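You operate a simulated robot arm through the tools that you are given. There is no shell and no other tool. Be economical: measure what you need, move in short steps, check, and stop when the job is done.

You are at the controls of a simulated two-armed robot. One attempt, no reset.

## Task
Pick up the white bottle that says "Cleaner" from the strapping bed with one hand, pass it to the other hand and put it in the flat black tray. Set down upright: white bottle.

Only the result counts: the job must be done as asked and must still hold three seconds after the hand-in. Knocking over, shifting, dropping, spilling or breaking anything else fails it.

## Robot
Two 7-joint arms with three-finger grippers on one trunk, on a base that drives. Base frame: it is fixed to the floor where the robot stands at the start and does not move with it; the origin is under the middle of the robot, x ahead of it, y to its left, z up; the surface under the hand at the start is at about z = 830. Lengths are in mm, angles in rad, forces in N, time in s.
The left shoulder is at the start at [70, 146, 1187], the right one opposite. With the tool pointing down near the work surface each hand reaches from about 280 to 680 mm from the robot's upright axis, wherever it stands, measured 20 degrees to its own side. Places, roughly: flat black tray (18x26 cm) [-2760, 680, 760]. Payload 2.2 kg a hand.
The TCP of each hand is the grasp point between the finger pads, 28 mm short of the fingertips. In the tool frame z runs along the fingers and y along their closing line. The gripper opens to 102 mm. The gripper's body begins 71 mm behind the TCP.
Orientation is that of the tool frame in the base frame, as a unit quaternion [x, y, z, w]. With the fingers straight down and closing along the base's y, the tool's x points along the base's -x, its y along +y and its z along -z.

## Interface
- The arms move only by the tool apply_moves. It takes "left_plan", "right_plan" or both (then of equal length, played together; a hand with none holds still); each is a list of rows, each a list of 6 numbers: the shift along the tool's x, y, z in units of 400 mm (1.0 is 400 mm), then the turn, a rotation vector about the tool's x, y, z in units of 180 degrees (1.0 is 180 degrees). In form: [[x, y, z, ax, ay, az], ...]. A call has 1 to 10 rows; each row is the pose to reach, as a shift and turn from the pose commanded when the call began, along the tool's axes at that moment. "left_fingers" and "right_fingers" are, for a hand that has rows, the gripper command, from -1 (shut) to 1 (fully open), values between in proportion, set as the call begins (left out, the last holds). A call with a number of a shift or a turn outside -1 to 1 is refused whole. A row lasts 0.2 s, in which the tool goes at most 50 mm and 0.15 rad; a call with a longer step from one row to the next is refused whole, and so is a gripper value outside its range. Where a pose cannot be reached the arm comes as near as it can. A force on the tool above 40 N (or 10 N above the force at the start of the call, whichever is more), or a blocked arm, ends the call early, and 0.2 s more pass. The fingers move at their own pace and stop on an object; they squeeze with about 36 N. The grip force told is the motor's: it shows also when the fingers shut on nothing. Time passes only in rows, and 0.2 s behind the last, so rows that repeat a pose let the fingers close. It gives the time, the measured TCP pose, the force on the tool (base axes), the opening and the grip force at its end, in the units of the frame above (readings bear some noise), with the torque about the TCP (base axes, N m) and any sound that the robot's microphone picked up, and new pictures: "show" is both (left out), scene, wrist or none (wrist: the cameras of the hands that moved).
- Cameras (640 x 400 px; columns grow to the right, rows downward): "scene" is now at [119.3, 38.9, 1398.4]; the picture's right is [0.49, -0.87, 0.00], its down [-0.63, -0.36, -0.69] and it looks along [0.60, 0.34, -0.72] (base axes); focal length 264 px, centre (320, 200). "left" rides on the left gripper at [72, 38, -86] in its tool frame; the picture's right is [-0.47, 0.89, 0.00], its down [-0.60, -0.32, -0.73] and it looks along [-0.65, -0.34, 0.68] (tool axes); focal length 256 px, centre (320, 200). "right" rides on the right gripper at [69, 44, -86] in its tool frame; the picture's right is [-0.53, 0.85, 0.00], its down [-0.58, -0.36, -0.73] and it looks along [-0.62, -0.39, 0.68] (tool axes); focal length 256 px, centre (320, 200). There is no depth. A picture from a camera that has moved, and an enlarged one, comes with that camera's place and axes in the base frame and with its lens.
- raise_lower(by): slides the trunk up (or, below 0, down) by that many mm; the arms and the scene camera ride with it, the base frame stays. It gives what a move gives, with no picture.
- drive_base(legs): drives the robot by 1 to 6 legs, each [ahead, left, turn to the left] in mm, mm and rad, along the robot's own axes; the way and the turn of a leg run together, so that a leg with both is an arc; at most 1500 mm and 3.142 rad a leg. The arms and the cameras ride along, it lands a little off, and it stops where it bumps. It gives what a move gives, and a new picture of the scene camera.
- head_to(pan, tilt): turns the head with the scene camera to pan (to the left, within 1.501 rad either way) and tilt (down, from -0.506 to 1.204), counted from straight ahead of the robot. It gives what a move gives, and a new picture of the scene camera.
- enlarge(camera, box): a new picture of the part [left, top, right, bottom] of that camera's present view, enlarged. The clock stands still meanwhile.
- job_done(): hands the job in; it is judged then, once.

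Go step by step. Nothing tells you exact positions but the pictures and the camera data: compare them with the known pose of the tool, close in by small moves and look again before you grip or let go. The budget is 120 turns and 260 pictures, counting those below and the enlarged ones. Unless the task says otherwise, let go and move clear before handing in.

The tools are called after "Request:" as a command line: name --argument value ..., lists and objects as JSON in quotes. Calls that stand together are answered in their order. apply_moves: Moves the arms, as the interface text tells. Its arguments: {"type":"object","properties":{"left_plan":{"type":"array","items":{"type":"array","items":{"type":"number"}}},"left_fingers":{"type":"number"},"right_plan":{"type":"array","items":{"type":"array","items":{"type":"number"}}},"right_fingers":{"type":"number"},"show":{"type":"string","enum":["both","scene","wrist","none"]}},"required":[]} The other tools are called the same way: raise_lower (by) slides the trunk up or down; drive_base (legs) drives the base; head_to (pan, tilt) turns the head that bears the scene camera; enlarge (camera, box) takes an enlarged picture of a part of a camera's view; job_done () hands the job in.

At the start:

```text
t: 0.0
left_tcp_pos: [429.2, 380.1, 1090.7]
left_tcp_rot: [-0.001, 1.0, 0.001, 0.001]
left_force: [0.6, 0.1, -0.3]
left_ft_torque: [0.0, -0.01, -0.02]
left_opening: 101.8
left_grasp_force: 0.1
right_tcp_pos: [475.4, -33.7, 1072.2]
right_tcp_rot: [0.0, 1.0, 0.0, -0.001]
right_force: [0.4, -0.5, -0.6]
right_ft_torque: [-0.03, -0.02, 0.01]
right_opening: 102.1
right_grasp_force: 0.2
trunk travel left (down, up): [-725.0, 215.0]
robot x, y, heading: [2.1, 2.9, 0.001]
head pan, tilt: [0.515, 0.81]
```

scene: 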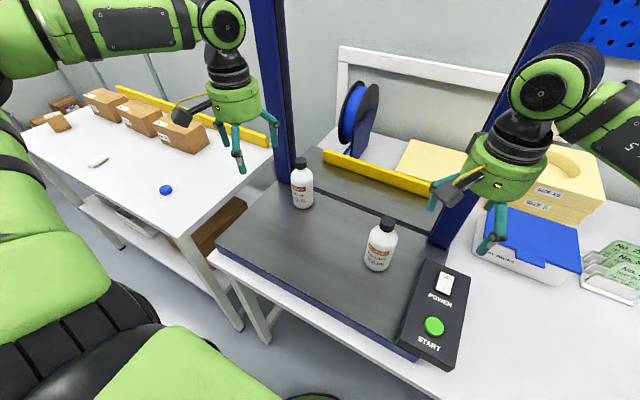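
right: 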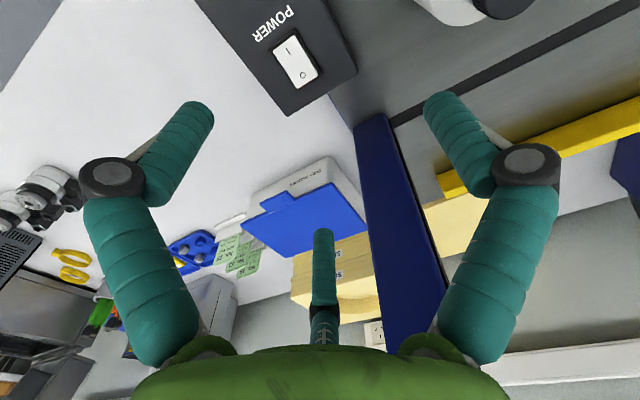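
left: 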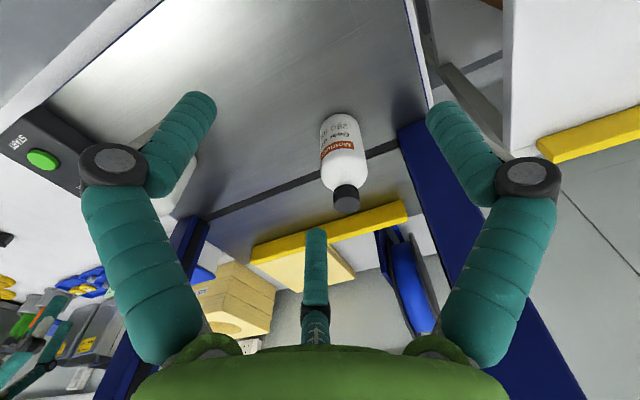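

I see two white bottles on the strapping bed; I need to read their labels first.

Request:
enlarge --camera "scene" --box '[270, 140, 430, 290]'

Request:
enlarge --camera "left" --box '[290, 90, 390, 220]'

```text
2.67 times, centred on (350, 215) of scene
camera zoom: at [119.3, 38.9, 1398.4], right [0.49, -0.87, 0.0], down [-0.63, -0.36, -0.69], along [0.6, 0.34, -0.72], focal length 703 px, centre (240, 160)
```

zoom: 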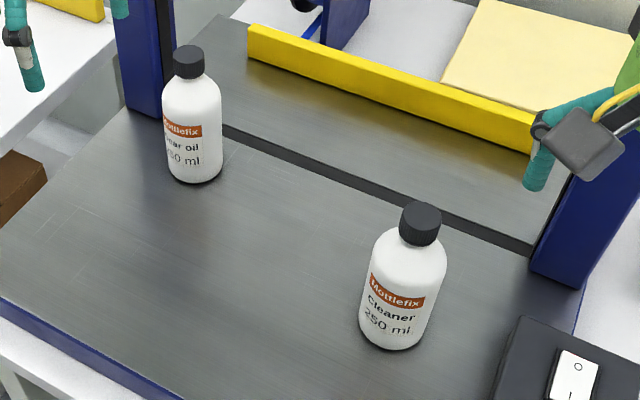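

```text
3.08 times, centred on (340, 155) of left
camera zoom: at [356.3, 417.1, 1177.0], right [0.46, 0.89, 0.0], down [0.6, -0.32, 0.73], along [0.65, -0.34, -0.68], focal length 788 px, centre (258, 338)
```

zoom: 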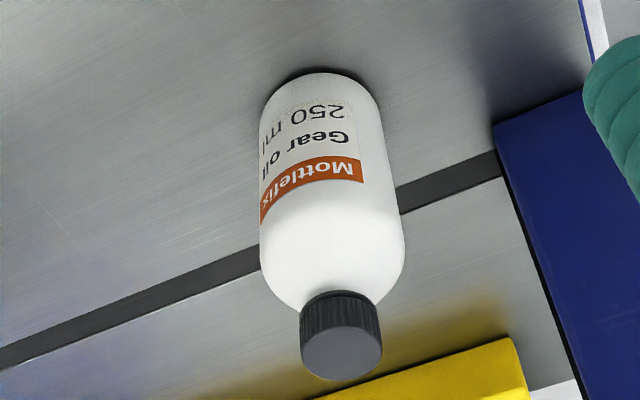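

The Cleaner is the nearer right bottle, at about [474, 80], base at z≈830. Next I look at the gripper's real shape before planning the grasp.

Request:
enlarge --camera "scene" --box '[400, 80, 600, 260]'

Request:
head_to --pan 0.15 --tilt 0.6

```text
2.22 times, centred on (500, 170) of scene
camera zoom: at [119.3, 38.9, 1398.4], right [0.49, -0.87, 0.0], down [-0.63, -0.36, -0.69], along [0.6, 0.34, -0.72], focal length 586 px, centre (-80, 267)
```

zoom: 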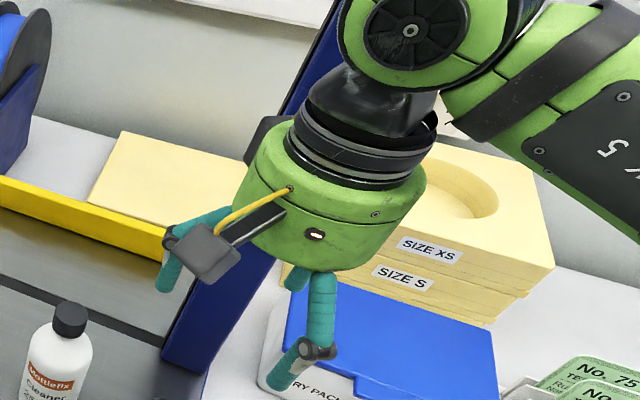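

```text
t: 0.8
left_tcp_pos: [428.3, 379.6, 1090.8]
left_tcp_rot: [-0.001, 1.0, 0.0, 0.0]
left_force: [-0.7, 0.4, -0.7]
left_ft_torque: [0.0, 0.0, 0.02]
left_opening: 102.2
left_grasp_force: 0.1
right_tcp_pos: [475.9, -34.0, 1073.7]
right_tcp_rot: [-0.001, 1.0, 0.0, -0.001]
right_force: [0.3, 0.1, 0.5]
right_ft_torque: [0.01, 0.01, 0.02]
right_opening: 101.7
right_grasp_force: 0.1
trunk travel left (down, up): [-725.0, 215.0]
robot x, y, heading: [-0.9, -0.4, 0.007]
head pan, tilt: [0.15, 0.6]
camera scene: at [136.8, 12.7, 1416.0], right [0.15, -0.99, 0.0], down [-0.56, -0.09, -0.82], along [0.82, 0.12, -0.57], focal length 264 px, centre (320, 200)
```

scene: 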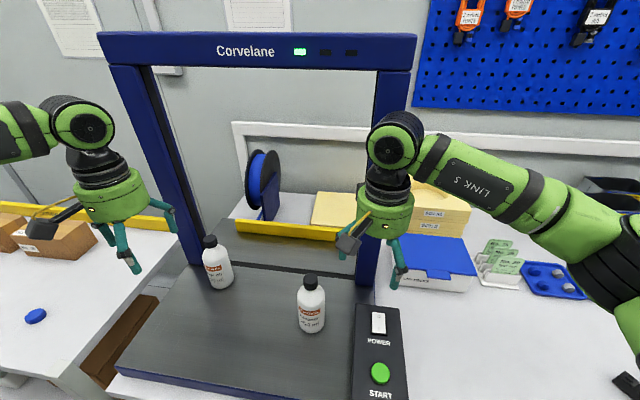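

The bottle measures [474, 79], about 62 mm wide and 160 mm tall. I'll grip it low from the right side, tilted 45°, so the left hand can later take it from above. First step is the pre-grasp pose.

Request:
apply_moves --right_plan '[[0.025, 0.011, 0.025, -0.01226, -0.0296, -0.0296], [0.05, 0.021, 0.051, -0.02453, -0.0592, -0.0592], [0.075, 0.032, 0.076, -0.03679, -0.0888, -0.0888], [0.1, 0.043, 0.101, -0.04905, -0.1184, -0.1184], [0.125, 0.053, 0.127, -0.0613, -0.148, -0.148], [0.15, 0.064, 0.152, -0.0736, -0.1776, -0.1776], [0.175, 0.074, 0.177, -0.0858, -0.2072, -0.2072], [0.2, 0.085, 0.2025, -0.0981, -0.2368, -0.2368], [0.2, 0.085, 0.2025, -0.0981, -0.2368, -0.2368]]' --right_fingers 1

```text
t: 2.8
left_tcp_pos: [428.4, 380.2, 1090.2]
left_tcp_rot: [0.0, 1.0, 0.0, 0.0]
left_force: [0.3, 0.0, 0.0]
left_ft_torque: [-0.06, 0.04, 0.0]
left_opening: 101.8
left_grasp_force: 0.0
right_tcp_pos: [396.1, 1.6, 992.1]
right_tcp_rot: [-0.353, 0.853, 0.146, 0.355]
right_force: [0.3, -0.1, 0.5]
right_ft_torque: [-0.02, 0.04, -0.03]
right_opening: 101.9
right_grasp_force: 0.1
trunk travel left (down, up): [-725.0, 215.0]
robot x, y, heading: [-0.4, 3.0, -0.003]
head pan, tilt: [0.15, 0.6]
camera scene: at [137.1, 13.1, 1416.1], right [0.15, -0.99, 0.0], down [-0.56, -0.08, -0.82], along [0.82, 0.12, -0.57], focal length 264 px, centre (320, 200)
camera right: at [288.3, -45.0, 1004.3], right [-0.33, 0.86, 0.38], down [0.18, -0.34, 0.92], along [0.93, 0.38, -0.04], focal length 256 px, centre (320, 200)
```

scene: 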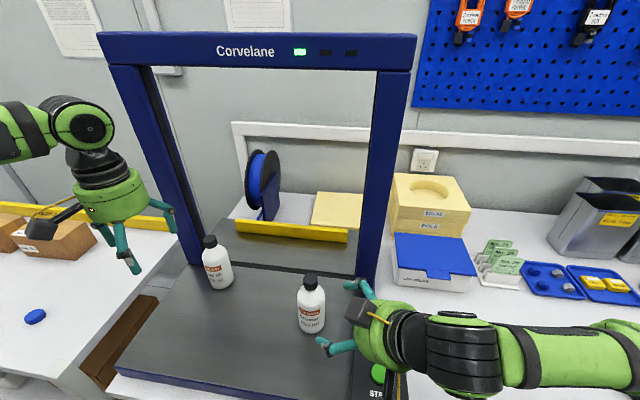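
right: 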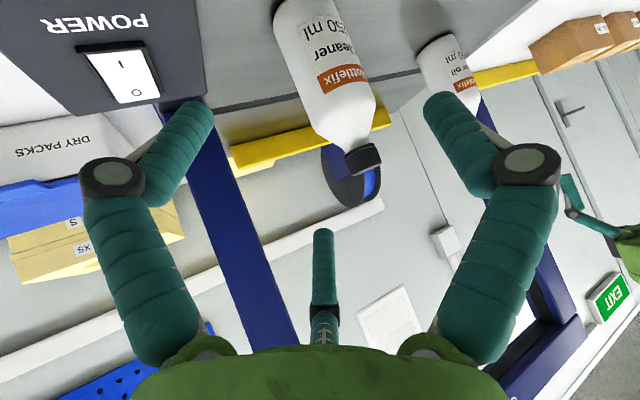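

The pose is reached. Before approaching I'll check how the three visible fingers move by closing the free left hand halfway, and compare.

Request:
apply_moves --left_plan '[[0, 0, 0, 0, 0, 0], [0, 0, 0, 0, 0, 0]]' --left_fingers -0.6 --show "wrist"

Request:
enlarge --camera "scene" --box '[0, 80, 240, 300]'

Request:
enlarge --camera "scene" --box '[260, 240, 460, 400]'

```text
t: 3.4
left_tcp_pos: [429.4, 379.7, 1090.3]
left_tcp_rot: [-0.001, 1.0, 0.0, 0.0]
left_force: [0.2, -0.4, 0.5]
left_ft_torque: [-0.03, 0.01, -0.01]
left_opening: 20.6
left_grasp_force: 0.0
right_tcp_pos: [395.4, 0.4, 992.1]
right_tcp_rot: [-0.353, 0.854, 0.146, 0.354]
right_force: [-0.5, 0.8, -0.1]
right_ft_torque: [0.0, 0.0, 0.02]
right_opening: 101.8
right_grasp_force: 0.0
trunk travel left (down, up): [-725.0, 215.0]
robot x, y, heading: [1.8, 1.7, 0.002]
head pan, tilt: [0.15, 0.6]
camera left: at [356.4, 417.2, 1176.9], right [0.46, 0.89, 0.0], down [0.6, -0.32, 0.73], along [0.65, -0.34, -0.68], focal length 256 px, centre (320, 200)
```

left: 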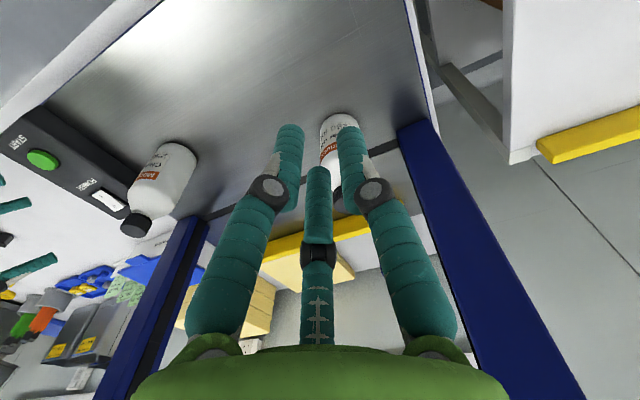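

```text
1.82 times, centred on (120, 190) of scene
camera zoom: at [137.0, 12.8, 1416.1], right [0.15, -0.99, 0.0], down [-0.56, -0.08, -0.83], along [0.82, 0.12, -0.56], focal length 480 px, centre (684, 218)
```

zoom: 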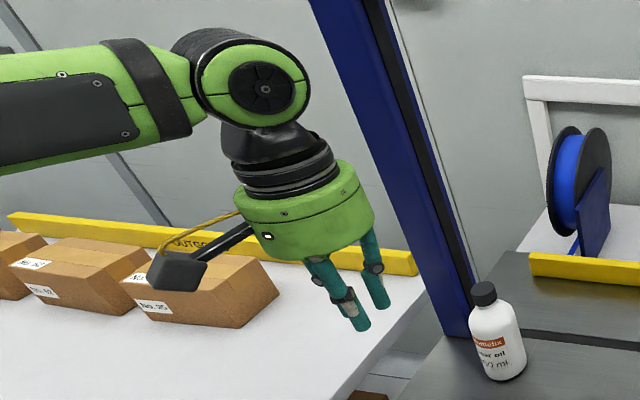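

```text
2.50 times, centred on (360, 320) of scene
camera zoom: at [137.0, 12.8, 1416.1], right [0.15, -0.99, 0.0], down [-0.56, -0.08, -0.83], along [0.82, 0.12, -0.56], focal length 660 px, centre (220, -100)
```

zoom: 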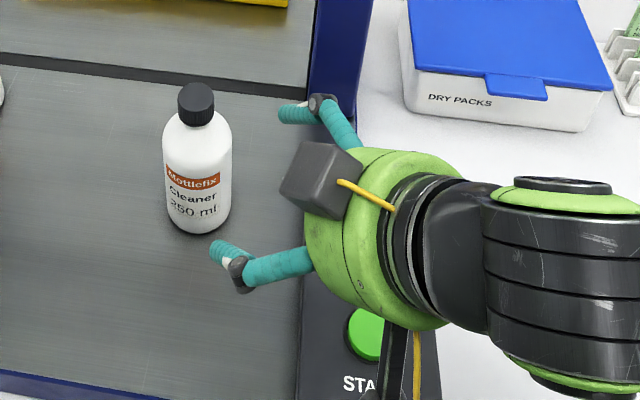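

The fingers close along y as stated, and the approach line clears the cap. I advance 80 mm along the tool axis and check.

Request:
apply_moves --right_plan '[[0, 0, 0.05, 0, 0, 0], [0, 0, 0.1, 0, 0, 0], [0.004, 0.001, 0.15, 0, 0, 0], [0.004, 0.001, 0.2, 0, 0, 0]]'

Request:
enlarge --camera "scene" --box '[260, 240, 420, 370]'

```text
t: 4.4
left_tcp_pos: [428.0, 379.9, 1089.1]
left_tcp_rot: [-0.001, 1.0, 0.0, 0.0]
left_force: [-0.3, 0.8, 0.8]
left_ft_torque: [0.01, 0.01, 0.0]
left_opening: 20.3
left_grasp_force: 0.1
right_tcp_pos: [435.7, 40.0, 932.6]
right_tcp_rot: [-0.353, 0.854, 0.146, 0.353]
right_force: [-0.4, 0.3, 0.1]
right_ft_torque: [0.02, 0.06, 0.0]
right_opening: 101.8
right_grasp_force: 0.1
trunk travel left (down, up): [-725.0, 215.0]
robot x, y, heading: [2.9, -1.4, 0.003]
head pan, tilt: [0.15, 0.6]
camera scene: at [137.6, 13.3, 1416.0], right [0.15, -0.99, 0.0], down [-0.56, -0.08, -0.82], along [0.82, 0.12, -0.57], focal length 264 px, centre (320, 200)
camera right: at [328.1, -7.1, 945.8], right [-0.33, 0.86, 0.38], down [0.18, -0.34, 0.92], along [0.93, 0.37, -0.05], focal length 256 px, centre (320, 200)
```

scene: 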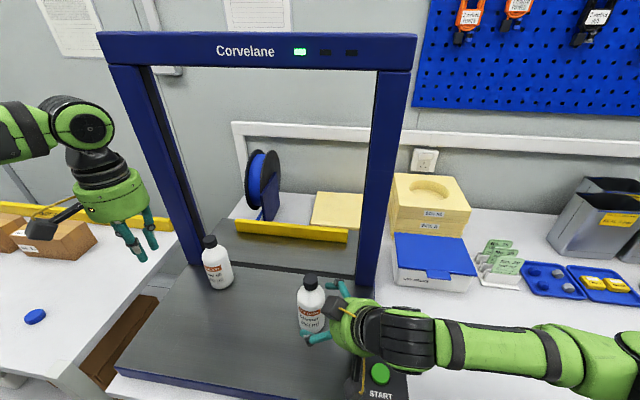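
right: 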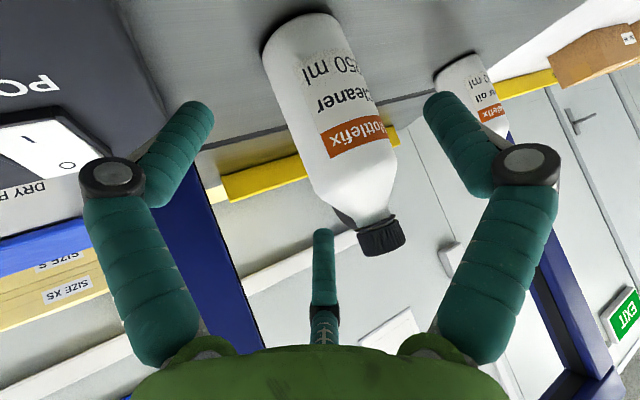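

```text
3.08 times, centred on (340, 305) of scene
camera zoom: at [137.6, 13.3, 1416.0], right [0.15, -0.99, 0.0], down [-0.56, -0.08, -0.82], along [0.82, 0.12, -0.57], focal length 812 px, centre (258, -123)
```

zoom: 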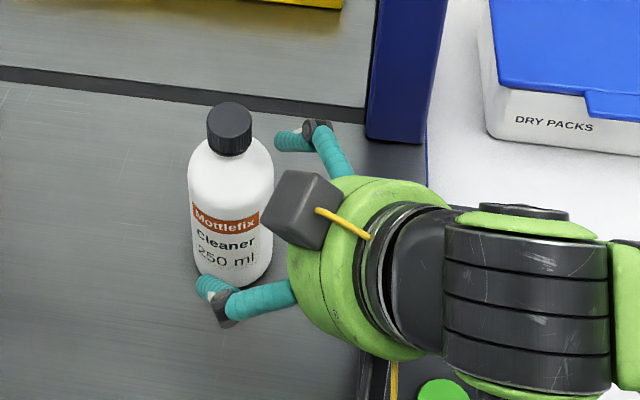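

The bottle is centred between the fingers. I continue 62 mm to the grasp pose.

Request:
apply_moves --right_plan '[[0, 0, 0.035, 0, 0, 0], [0, 0, 0.07, 0, 0, 0], [0, 0, 0.105, 0, 0, 0], [0, 0, 0.135, 0, 0, 0], [0, 0, 0.155, 0, 0, 0]]'

Request:
enlarge --camera "scene" --box '[260, 240, 420, 370]'

```text
t: 5.6
left_tcp_pos: [427.0, 379.4, 1090.9]
left_tcp_rot: [-0.001, 1.0, 0.0, 0.001]
left_force: [0.2, -0.8, 0.1]
left_ft_torque: [0.01, -0.01, -0.01]
left_opening: 20.3
left_grasp_force: 0.1
right_tcp_pos: [464.9, 67.4, 889.3]
right_tcp_rot: [-0.353, 0.854, 0.146, 0.354]
right_force: [-0.5, -0.5, -0.3]
right_ft_torque: [0.0, -0.03, -0.04]
right_opening: 102.3
right_grasp_force: 0.2
trunk travel left (down, up): [-725.0, 215.0]
robot x, y, heading: [2.6, 1.4, 0.002]
head pan, tilt: [0.15, 0.6]
camera scene: at [136.9, 12.6, 1416.1], right [0.15, -0.99, 0.0], down [-0.56, -0.08, -0.83], along [0.82, 0.12, -0.56], focal length 264 px, centre (320, 200)
camera right: at [357.2, 22.0, 901.9], right [-0.33, 0.86, 0.38], down [0.18, -0.34, 0.92], along [0.93, 0.37, -0.05], focal length 256 px, centre (320, 200)
```

scene: 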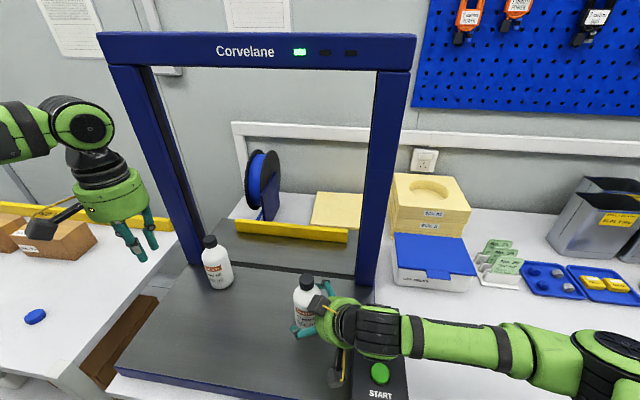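
right: 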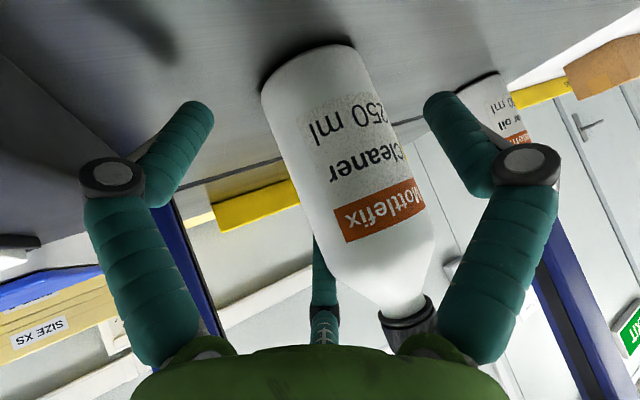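

```text
3.08 times, centred on (340, 305) of scene
camera zoom: at [136.9, 12.6, 1416.1], right [0.15, -0.99, 0.0], down [-0.56, -0.08, -0.83], along [0.82, 0.12, -0.56], focal length 812 px, centre (258, -123)
```

zoom: 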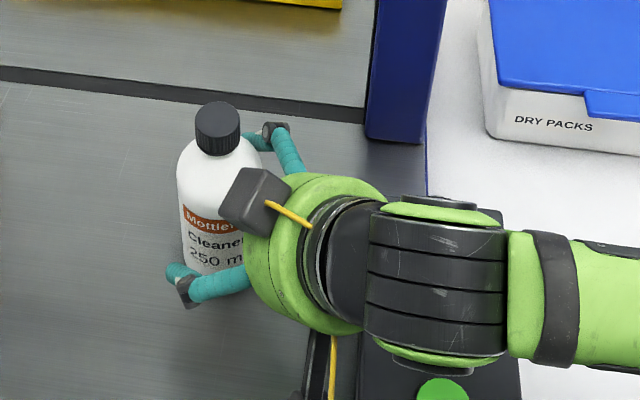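

The bottle was nudged a few mm but stands upright between the fingers. Closing now.

Request:
apply_moves --right_plan '[[0, 0, 0, 0, 0, 0], [0, 0, 0, 0, 0, 0], [0, 0, 0, 0, 0, 0]]' --right_fingers -1

Request:
enlarge --camera "scene" --box '[260, 240, 420, 370]'

```text
t: 6.4
left_tcp_pos: [426.5, 379.2, 1091.5]
left_tcp_rot: [-0.001, 1.0, 0.0, 0.001]
left_force: [0.1, 0.3, -0.1]
left_ft_torque: [0.02, 0.01, -0.01]
left_opening: 20.4
left_grasp_force: 0.1
right_tcp_pos: [464.1, 68.7, 892.6]
right_tcp_rot: [-0.354, 0.852, 0.148, 0.356]
right_force: [-1.0, 1.9, 11.8]
right_ft_torque: [0.56, 0.09, 0.05]
right_opening: 70.7
right_grasp_force: 36.0
trunk travel left (down, up): [-725.0, 215.0]
robot x, y, heading: [-0.6, 0.1, -0.001]
head pan, tilt: [0.15, 0.6]
camera scene: at [135.0, 12.7, 1416.4], right [0.15, -0.99, 0.0], down [-0.56, -0.08, -0.83], along [0.82, 0.12, -0.56], focal length 264 px, centre (320, 200)
camera right: at [356.4, 22.9, 903.8], right [-0.33, 0.86, 0.38], down [0.18, -0.34, 0.92], along [0.93, 0.38, -0.04], focal length 256 px, centre (320, 200)
```

scene: 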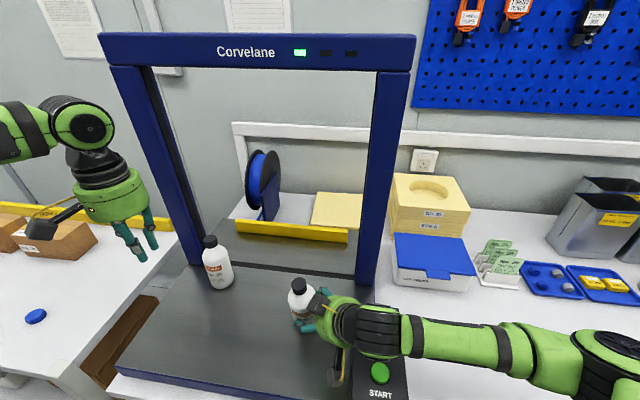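
right: 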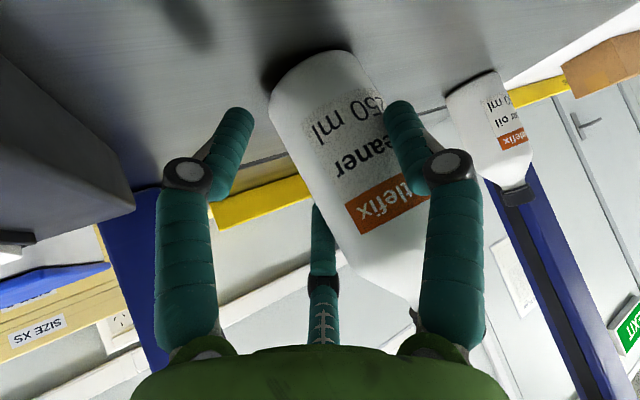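

```text
3.08 times, centred on (340, 305) of scene
camera zoom: at [135.0, 12.7, 1416.4], right [0.15, -0.99, 0.0], down [-0.56, -0.08, -0.83], along [0.82, 0.12, -0.56], focal length 812 px, centre (258, -123)
```

zoom: 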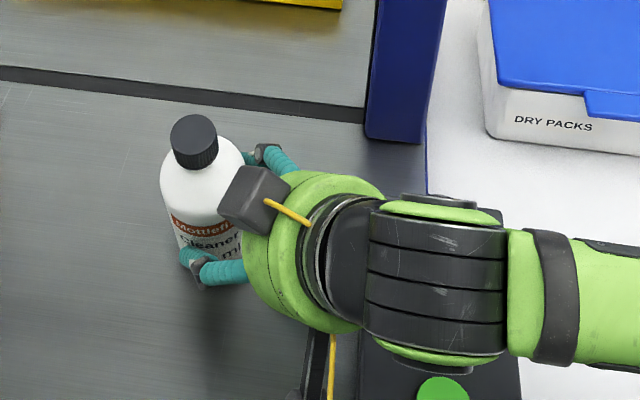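

The fingers are real three-jaw fingers, and this grasp tipped the bottle slightly. I look at the tilt from the left camera before re-gripping.

Request:
enlarge --camera "left" --box '[40, 60, 280, 260]'

```text
2.00 times, centred on (160, 160) of left
camera zoom: at [354.8, 417.2, 1177.6], right [0.46, 0.89, 0.0], down [0.6, -0.32, 0.73], along [0.65, -0.34, -0.68], focal length 512 px, centre (640, 280)
```

zoom: 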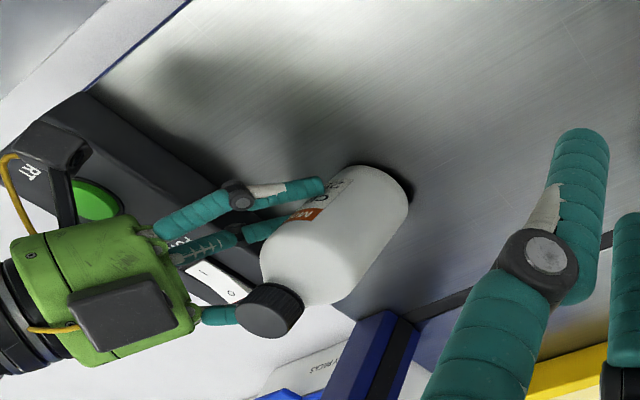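

The bottle slid forward in the fingers and leans about 8°, which is safe. I open gently in steps so it settles upright.

Request:
apply_moves --right_plan '[[0, 0, 0, 0, 0, 0], [0, 0, 0, 0, 0, 0]]' --right_fingers 0.46 --show "none"

Request:
enlarge --camera "left" --box '[40, 60, 280, 260]'

Request:
apply_moves --right_plan '[[0, 0, 0, 0, 0, 0], [0, 0, 0, 0, 0, 0]]' --right_fingers 1

Request:
enlarge --camera "left" --box '[40, 60, 280, 260]'

Request:
enlarge --camera "scene" --box '[260, 240, 420, 370]'

```text
t: 7.0
left_tcp_pos: [427.6, 380.3, 1089.2]
left_tcp_rot: [0.0, 1.0, 0.0, 0.001]
left_force: [-0.8, -0.2, 0.4]
left_ft_torque: [0.0, 0.01, -0.02]
left_opening: 20.6
left_grasp_force: 0.0
right_tcp_pos: [465.1, 67.2, 889.0]
right_tcp_rot: [-0.353, 0.855, 0.145, 0.352]
right_force: [0.3, -0.1, -0.4]
right_ft_torque: [-0.01, 0.01, -0.01]
right_opening: 74.5
right_grasp_force: 0.2
trunk travel left (down, up): [-725.0, 215.0]
robot x, y, heading: [-0.4, 1.5, -0.0]
head pan, tilt: [0.15, 0.6]
```

```text
2.00 times, centred on (160, 160) of left
camera zoom: at [355.9, 417.2, 1177.0], right [0.46, 0.89, 0.0], down [0.6, -0.32, 0.73], along [0.65, -0.34, -0.68], focal length 512 px, centre (640, 280)
```

zoom: 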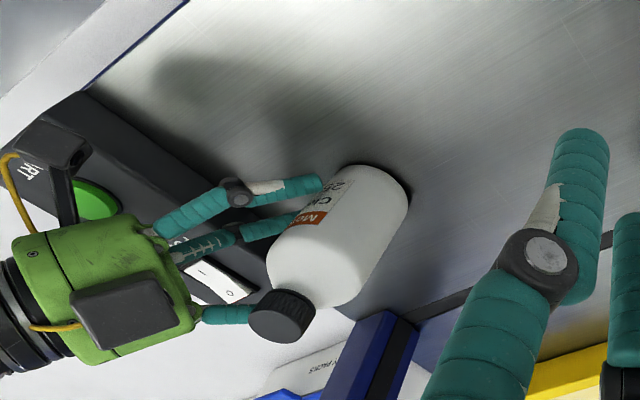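

```text
t: 7.6
left_tcp_pos: [430.0, 379.4, 1089.7]
left_tcp_rot: [-0.001, 1.0, 0.0, 0.0]
left_force: [-0.1, 0.0, 0.5]
left_ft_torque: [-0.02, 0.0, -0.01]
left_opening: 20.4
left_grasp_force: 0.0
right_tcp_pos: [464.8, 67.7, 889.8]
right_tcp_rot: [-0.353, 0.854, 0.146, 0.354]
right_force: [0.2, -1.1, 0.0]
right_ft_torque: [0.01, 0.03, -0.02]
right_opening: 101.9
right_grasp_force: 0.0
trunk travel left (down, up): [-725.0, 215.0]
robot x, y, heading: [-1.4, 1.0, 0.003]
head pan, tilt: [0.15, 0.6]
camera scene: at [136.9, 12.6, 1416.1], right [0.15, -0.99, 0.0], down [-0.56, -0.08, -0.83], along [0.82, 0.12, -0.56], focal length 264 px, centre (320, 200)
camera right: at [357.4, 22.0, 902.3], right [-0.33, 0.86, 0.38], down [0.18, -0.34, 0.92], along [0.93, 0.37, -0.05], focal length 256 px, centre (320, 200)
```

scene: 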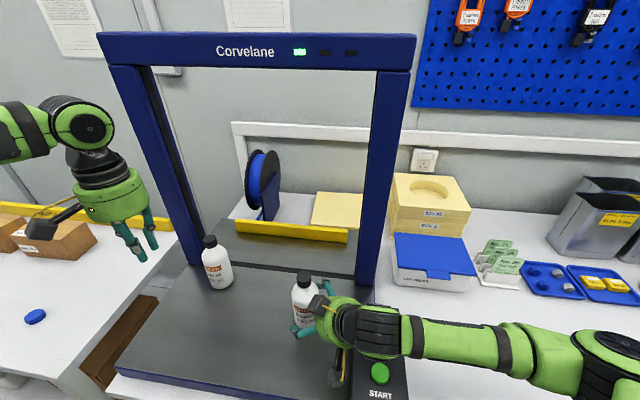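
right: 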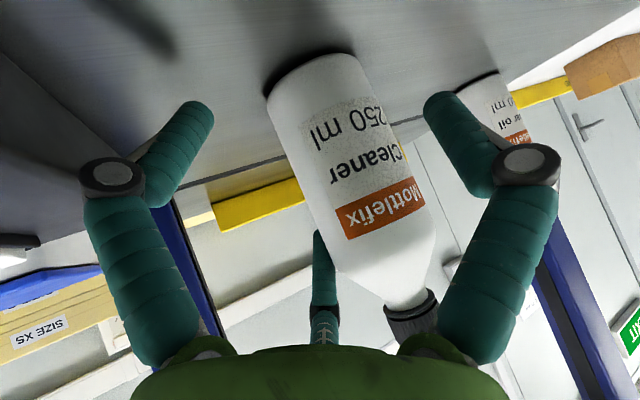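

```text
2.00 times, centred on (160, 160) of left
camera zoom: at [356.3, 417.1, 1177.0], right [0.46, 0.89, 0.0], down [0.6, -0.32, 0.73], along [0.65, -0.34, -0.68], focal length 512 px, centre (640, 280)
```

zoom: 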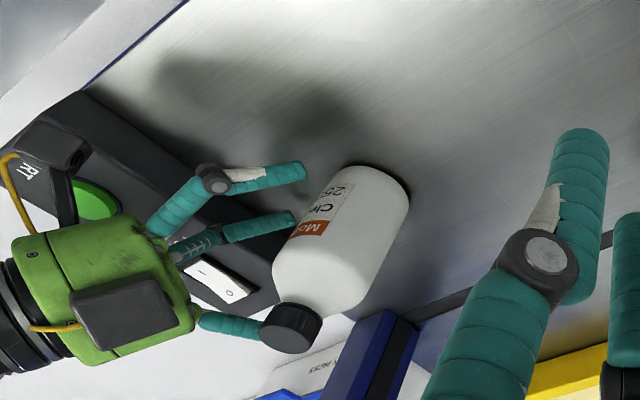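

```text
3.08 times, centred on (340, 305) of scene
camera zoom: at [136.9, 12.6, 1416.1], right [0.15, -0.99, 0.0], down [-0.56, -0.08, -0.83], along [0.82, 0.12, -0.56], focal length 812 px, centre (258, -123)
```

zoom: 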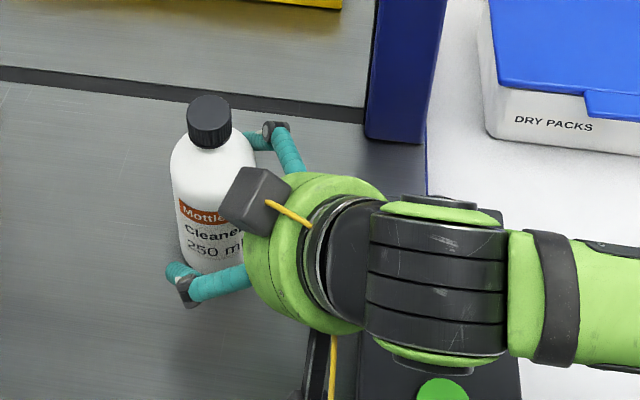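

The bottle is upright again at about [482, 98]. I back off and re-approach with a flatter tilt (20°) so all three fingers meet the bottle's straight body.

Request:
apply_moves --right_plan '[[0, 0, -0.05, 0, 0, 0], [0, 0, -0.12, 0, 0, 0], [0, 0, -0.2, 0, 0, 0], [0, 0, -0.266, 0, 0, 0], [0.02, 0.006, -0.266, 0, -0.035, 0], [0.04, 0.012, -0.266, 0, -0.07, 0], [0.06, 0.018, -0.266, 0, -0.105, 0], [0.08, 0.024, -0.266, 0, -0.139, 0], [0.08, 0.024, -0.266, 0, -0.139, 0]]' --right_fingers 1

Request:
enlarge --camera "left" --box '[0, 60, 280, 260]'

Request:
enlarge --camera "scene" --box '[260, 240, 460, 400]'

```text
t: 9.6
left_tcp_pos: [429.2, 379.3, 1090.1]
left_tcp_rot: [-0.001, 1.0, 0.0, 0.001]
left_force: [-0.8, 0.0, -0.8]
left_ft_torque: [-0.04, -0.01, 0.02]
left_opening: 20.5
left_grasp_force: 0.0
right_tcp_pos: [394.7, -0.9, 946.2]
right_tcp_rot: [-0.314, 0.756, 0.221, 0.53]
right_force: [-0.3, 0.2, 0.2]
right_ft_torque: [0.03, 0.01, -0.01]
right_opening: 101.9
right_grasp_force: 0.2
right hand out of reach, approached as far as the arm can: row 6, 7, 8, 9
trunk travel left (down, up): [-725.0, 215.0]
robot x, y, heading: [-5.0, 0.0, 0.001]
head pan, tilt: [0.15, 0.6]
camera scene: at [136.3, 13.0, 1416.2], right [0.15, -0.99, 0.0], down [-0.56, -0.08, -0.83], along [0.82, 0.12, -0.56], focal length 264 px, centre (320, 200)
camera right: at [291.0, -43.8, 911.1], right [-0.47, 0.72, 0.5], down [-0.09, -0.61, 0.79], along [0.88, 0.33, 0.35], focal length 256 px, centre (320, 200)
```

scene: 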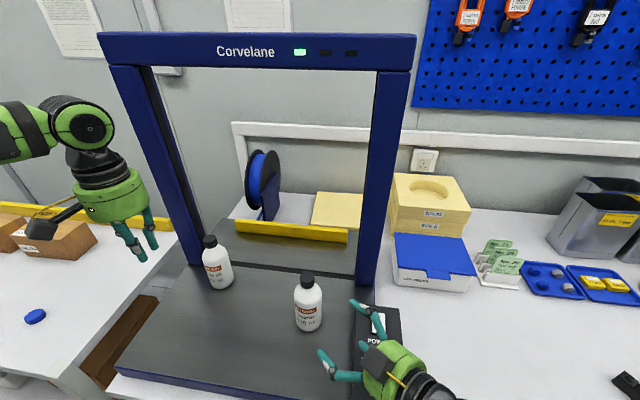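
right: 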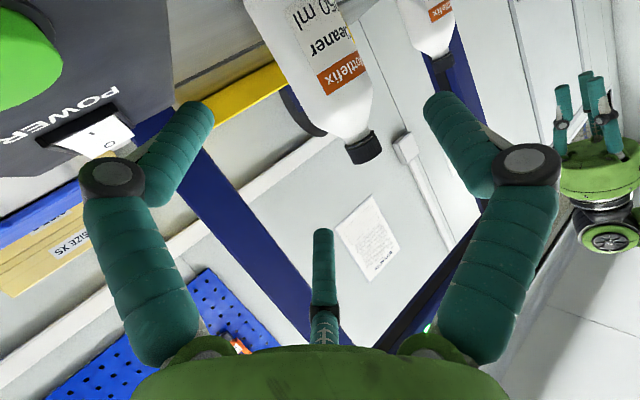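

```text
2.00 times, centred on (140, 160) of left
camera zoom: at [355.9, 417.4, 1177.1], right [0.46, 0.89, 0.0], down [0.6, -0.32, 0.73], along [0.65, -0.34, -0.68], focal length 512 px, centre (680, 280)
```

zoom: 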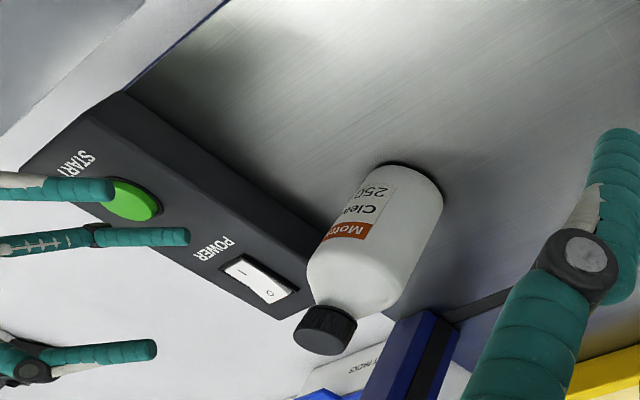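

```text
2.50 times, centred on (360, 320) of scene
camera zoom: at [136.3, 13.0, 1416.2], right [0.15, -0.99, 0.0], down [-0.56, -0.08, -0.83], along [0.82, 0.12, -0.56], focal length 660 px, centre (220, -100)
```

zoom: 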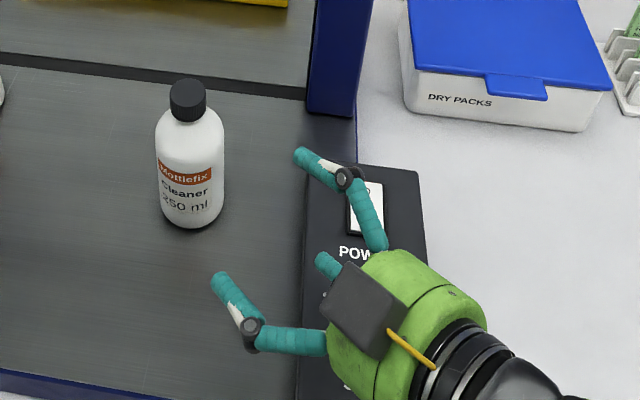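

I now have the bottle at [484, 90], cap top z≈982. Because the thumb is opposite two fingers, I offset the hand about 14 mm sideways so the bottle enters mid-gap, advancing partway first.

Request:
apply_moves --right_plan '[[0, -0.0425, 0, 0, 0, 0], [0, -0.0425, 0.04, 0, 0, 0], [0, -0.0425, 0.08, 0, 0, 0], [0, -0.0425, 0.125, 0, 0, 0], [0, -0.0425, 0.125, 0, 0, 0]]' --show "wrist"

Request:
enlarge --camera "left" --box '[0, 60, 280, 260]'

Request:
enlarge --camera "scene" --box '[260, 240, 460, 400]'

```text
t: 10.8
left_tcp_pos: [426.9, 379.9, 1090.0]
left_tcp_rot: [-0.001, 1.0, 0.0, 0.0]
left_force: [-0.1, 0.2, 1.0]
left_ft_torque: [0.0, 0.0, 0.03]
left_opening: 20.5
left_grasp_force: 0.0
right_tcp_pos: [439.7, 22.2, 928.7]
right_tcp_rot: [-0.314, 0.756, 0.22, 0.53]
right_force: [0.2, -0.6, -0.7]
right_ft_torque: [-0.02, 0.0, -0.02]
right_opening: 102.1
right_grasp_force: 0.1
trunk travel left (down, up): [-725.0, 215.0]
robot x, y, heading: [2.6, 0.8, 0.002]
head pan, tilt: [0.15, 0.6]
camera right: at [335.8, -20.5, 893.6], right [-0.47, 0.73, 0.5], down [-0.09, -0.6, 0.79], along [0.88, 0.33, 0.35], focal length 256 px, centre (320, 200)
```

right: 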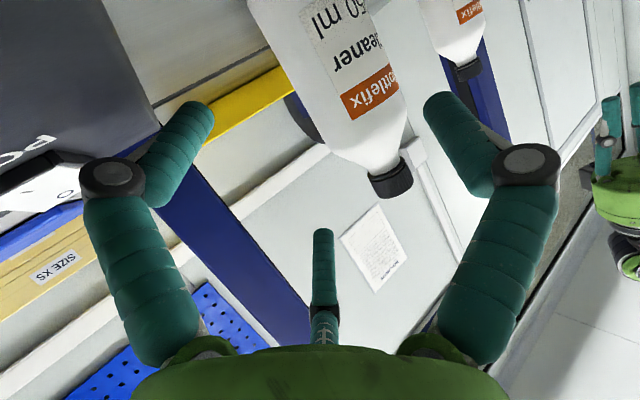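

```text
2.00 times, centred on (140, 160) of left
camera zoom: at [356.3, 417.2, 1176.9], right [0.46, 0.89, 0.0], down [0.6, -0.32, 0.73], along [0.65, -0.34, -0.68], focal length 512 px, centre (680, 280)
```

zoom: 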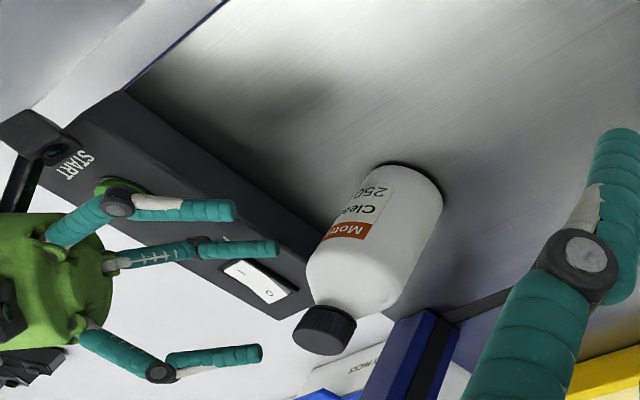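

```text
2.50 times, centred on (360, 320) of scene
camera zoom: at [136.8, 12.7, 1416.1], right [0.15, -0.99, 0.0], down [-0.56, -0.08, -0.83], along [0.82, 0.12, -0.56], focal length 660 px, centre (220, -100)
```

zoom: 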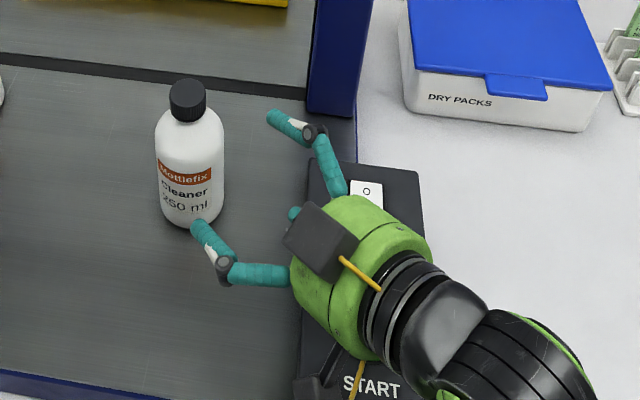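

I continue horizontally (keeping the wrist camera above the START box), then will descend around the bottle.

Request:
apply_moves --right_plan '[[-0.0135, 0.0014, 0.037, 0, 0, 0], [-0.027, 0.003, 0.074, 0, 0, 0], [-0.0405, 0.004, 0.112, 0, 0, 0], [-0.054, 0.006, 0.149, 0, 0, 0], [-0.0675, 0.007, 0.186, 0, 0, 0], [-0.0675, 0.007, 0.186, 0, 0, 0]]' --show "wrist"

Request:
enlarge --camera "left" --box '[0, 60, 280, 260]'

Request:
enlarge --camera "scene" --box '[260, 240, 460, 400]'

```text
t: 12.2
left_tcp_pos: [428.7, 379.9, 1090.2]
left_tcp_rot: [0.0, 1.0, 0.001, -0.001]
left_force: [0.4, -0.7, 0.2]
left_ft_torque: [0.0, -0.03, 0.02]
left_opening: 20.3
left_grasp_force: 0.0
right_tcp_pos: [495.1, 77.2, 928.6]
right_tcp_rot: [-0.314, 0.757, 0.222, 0.529]
right_force: [0.8, 0.3, 0.2]
right_ft_torque: [0.0, -0.04, 0.01]
right_opening: 101.9
right_grasp_force: 0.1
trunk travel left (down, up): [-725.0, 215.0]
robot x, y, heading: [1.0, 3.6, -0.0]
head pan, tilt: [0.15, 0.6]
camera right: at [390.3, 33.6, 893.6], right [-0.47, 0.72, 0.5], down [-0.08, -0.61, 0.79], along [0.88, 0.33, 0.35], focal length 256 px, centre (320, 200)
```

right: 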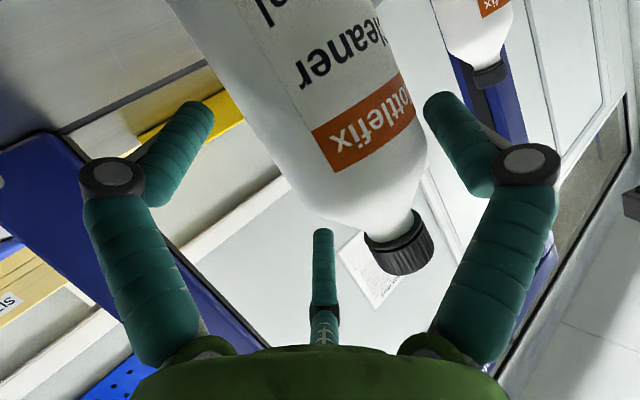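

```text
2.00 times, centred on (140, 160) of left
camera zoom: at [356.1, 416.9, 1177.1], right [0.46, 0.89, 0.0], down [0.6, -0.32, 0.73], along [0.65, -0.34, -0.68], focal length 512 px, centre (680, 280)
```

zoom: 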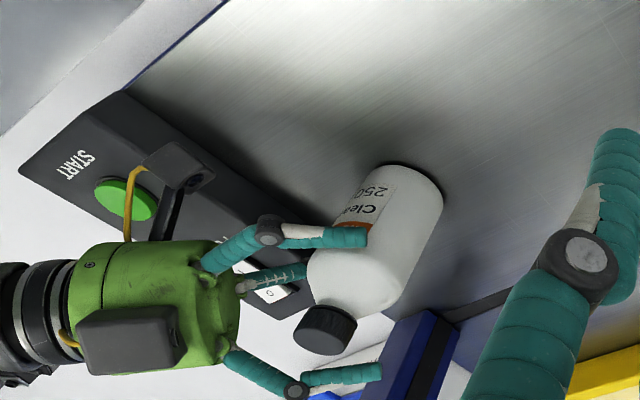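

```text
2.50 times, centred on (360, 320) of scene
camera zoom: at [136.6, 12.3, 1416.1], right [0.15, -0.99, 0.0], down [-0.56, -0.08, -0.83], along [0.82, 0.12, -0.56], focal length 660 px, centre (220, -100)
```

zoom: 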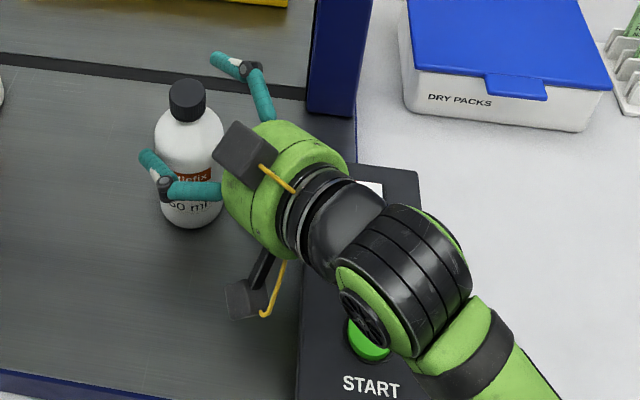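

The bottle hasn't moved and sits between the fingers. I descend partway with a small sideways centring.

Request:
apply_moves --right_plan '[[0.02, 0.006, 0.0075, 0, 0, 0], [0.042, 0.012, 0.015, 0, 0, 0], [0.0625, 0.012, 0.0228, 0, 0, 0], [0.0625, 0.012, 0.0228, 0, 0, 0]]' --show "wrist"

Request:
apply_moves --right_plan '[[0, 0, 0, 0, 0, 0], [0, 0, 0, 0, 0, 0]]' --right_fingers 0.72 --show "wrist"

Request:
enlarge --camera "left" --box '[0, 60, 280, 260]'

Request:
enlarge --camera "scene" --box '[260, 240, 460, 400]'

```text
t: 13.2
left_tcp_pos: [428.5, 379.9, 1091.6]
left_tcp_rot: [-0.001, 1.0, 0.0, -0.001]
left_force: [-0.8, -1.0, -1.2]
left_ft_torque: [0.0, 0.0, 0.0]
left_opening: 20.4
left_grasp_force: 0.1
right_tcp_pos: [494.5, 76.0, 927.7]
right_tcp_rot: [-0.314, 0.756, 0.222, 0.529]
right_force: [0.4, -0.7, -0.5]
right_ft_torque: [0.02, -0.01, -0.02]
right_opening: 101.7
right_grasp_force: 0.1
right hand out of reach, approached as far as the arm can: row 1, 2, 3, 4
trunk travel left (down, up): [-725.0, 215.0]
robot x, y, heading: [4.9, 2.1, 0.003]
head pan, tilt: [0.15, 0.6]
camera right: at [390.3, 33.5, 893.5], right [-0.47, 0.72, 0.5], down [-0.08, -0.61, 0.79], along [0.88, 0.33, 0.35], focal length 256 px, centre (320, 200)
```

right: 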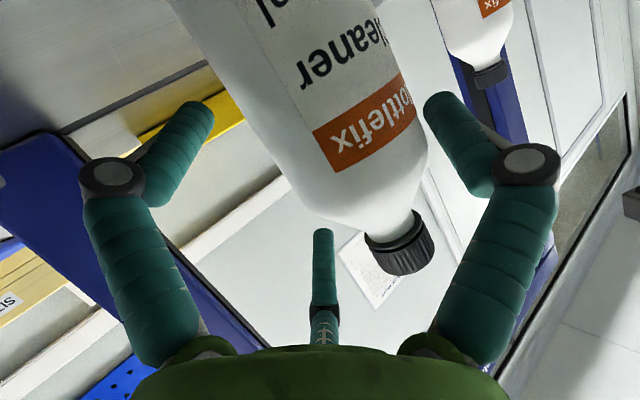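

```text
t: 13.8
left_tcp_pos: [428.3, 380.4, 1090.9]
left_tcp_rot: [-0.002, 1.0, 0.0, 0.0]
left_force: [-0.3, 0.5, 0.8]
left_ft_torque: [-0.01, 0.01, -0.02]
left_opening: 20.2
left_grasp_force: 0.1
right_tcp_pos: [494.5, 77.2, 928.8]
right_tcp_rot: [-0.315, 0.757, 0.222, 0.528]
right_force: [-1.1, 0.3, 0.7]
right_ft_torque: [0.0, 0.01, -0.02]
right_opening: 88.6
right_grasp_force: 0.0
trunk travel left (down, up): [-725.0, 215.0]
robot x, y, heading: [-1.8, 1.6, 0.002]
head pan, tilt: [0.15, 0.6]
camera right: at [390.2, 33.6, 893.5], right [-0.47, 0.72, 0.5], down [-0.08, -0.61, 0.79], along [0.88, 0.33, 0.35], focal length 256 px, centre (320, 200)
```

right: 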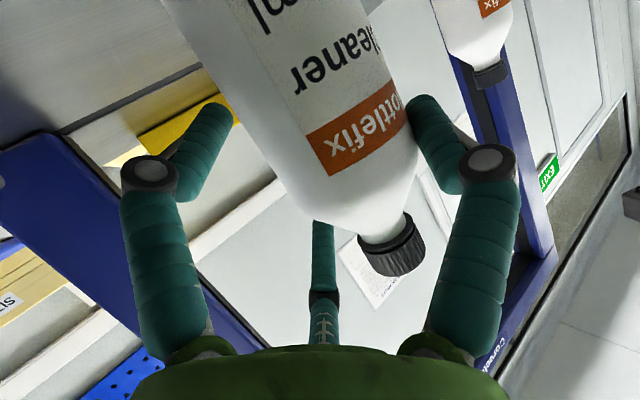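

```text
2.00 times, centred on (140, 160) of left
camera zoom: at [356.2, 417.2, 1177.0], right [0.46, 0.89, 0.0], down [0.6, -0.32, 0.73], along [0.65, -0.34, -0.68], focal length 512 px, centre (680, 280)
```

zoom: 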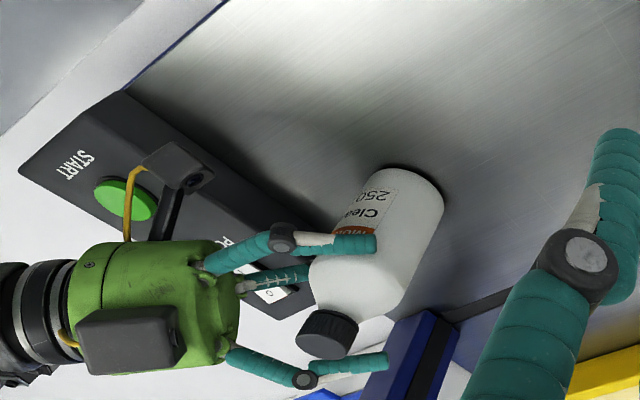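

```text
2.50 times, centred on (360, 320) of scene
camera zoom: at [136.8, 12.7, 1416.1], right [0.15, -0.99, 0.0], down [-0.56, -0.08, -0.83], along [0.82, 0.12, -0.56], focal length 660 px, centre (220, -100)
```

zoom: 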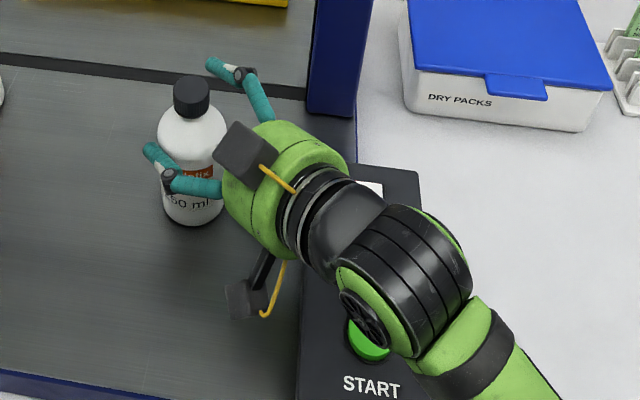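

The arm can't go lower in this pose, but the trunk can lower it. I open the fingers a bit and lower the trunk 26 mm.

Request:
apply_moves --right_plan '[[0, 0, 0, 0, 0, 0]]' --right_fingers 0.82 --show "none"

Request:
raise_lower --by -26

Request:
enlarge --camera "left" --box '[0, 60, 280, 260]'

Request:
enlarge --camera "scene" --box '[260, 240, 460, 400]'

Request:
enlarge --camera "right" --box '[0, 0, 640, 400]'

```text
t: 14.2
left_tcp_pos: [428.7, 379.6, 1090.6]
left_tcp_rot: [-0.001, 1.0, 0.0, 0.0]
left_force: [-0.1, -0.1, -0.2]
left_ft_torque: [0.02, -0.01, -0.04]
left_opening: 20.2
left_grasp_force: 0.1
right_tcp_pos: [494.8, 76.2, 928.0]
right_tcp_rot: [-0.314, 0.757, 0.221, 0.529]
right_force: [0.2, 0.8, 0.3]
right_ft_torque: [0.01, 0.02, -0.04]
right_opening: 92.5
right_grasp_force: 0.0
trunk travel left (down, up): [-725.0, 215.0]
robot x, y, heading: [-0.5, 0.7, 0.006]
head pan, tilt: [0.15, 0.6]
```

```text
t: 15.0
left_tcp_pos: [428.2, 379.2, 1063.5]
left_tcp_rot: [-0.001, 1.0, 0.0, 0.0]
left_force: [-0.6, -0.2, -0.4]
left_ft_torque: [0.0, 0.0, -0.01]
left_opening: 20.5
left_grasp_force: 0.0
right_tcp_pos: [494.9, 76.2, 902.4]
right_tcp_rot: [-0.314, 0.757, 0.221, 0.529]
right_force: [0.7, -0.1, 0.0]
right_ft_torque: [-0.02, -0.01, 0.01]
right_opening: 92.8
right_grasp_force: 0.1
trunk travel left (down, up): [-699.0, 241.0]
robot x, y, heading: [-1.6, -0.7, 0.002]
head pan, tilt: [0.15, 0.6]
```

```text
2.00 times, centred on (140, 160) of left
camera zoom: at [356.1, 417.0, 1151.1], right [0.46, 0.89, 0.0], down [0.6, -0.32, 0.73], along [0.65, -0.34, -0.68], focal length 512 px, centre (680, 280)
```

zoom: 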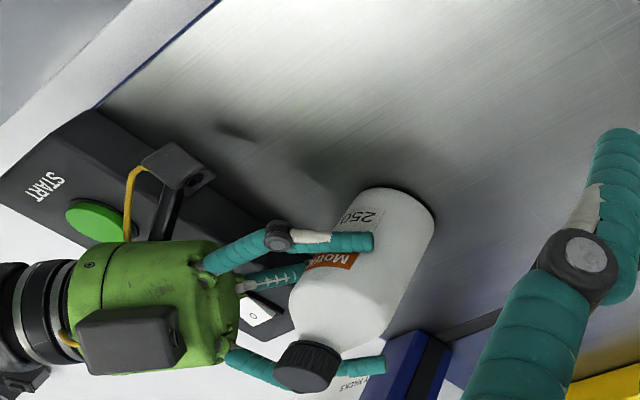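

```text
2.50 times, centred on (360, 320) of scene
camera zoom: at [136.6, 12.5, 1390.1], right [0.15, -0.99, 0.0], down [-0.56, -0.08, -0.83], along [0.82, 0.12, -0.56], focal length 660 px, centre (220, -100)
```

zoom: 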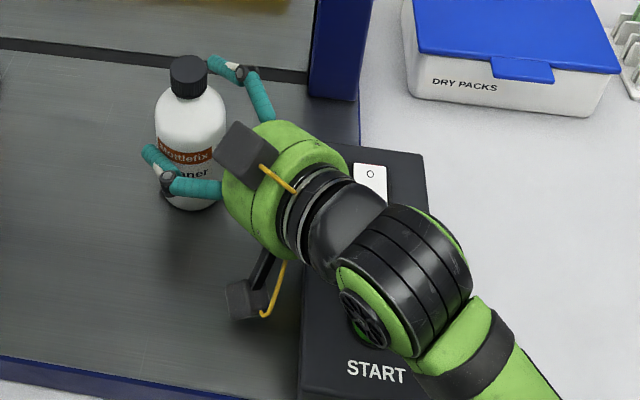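

```text
1.00 times, centred on (320, 200) of right (not enlarged: the box is as wide or as high as the picture)
camera zoom: at [390.2, 33.4, 867.5], right [-0.47, 0.72, 0.5], down [-0.08, -0.61, 0.79], along [0.88, 0.33, 0.35], focal length 256 px, centre (320, 200)
```

zoom: 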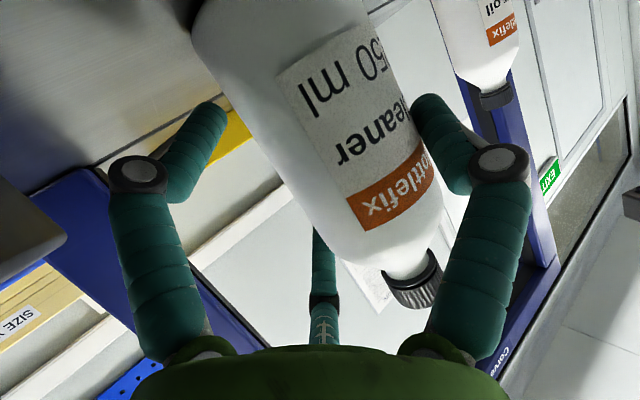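

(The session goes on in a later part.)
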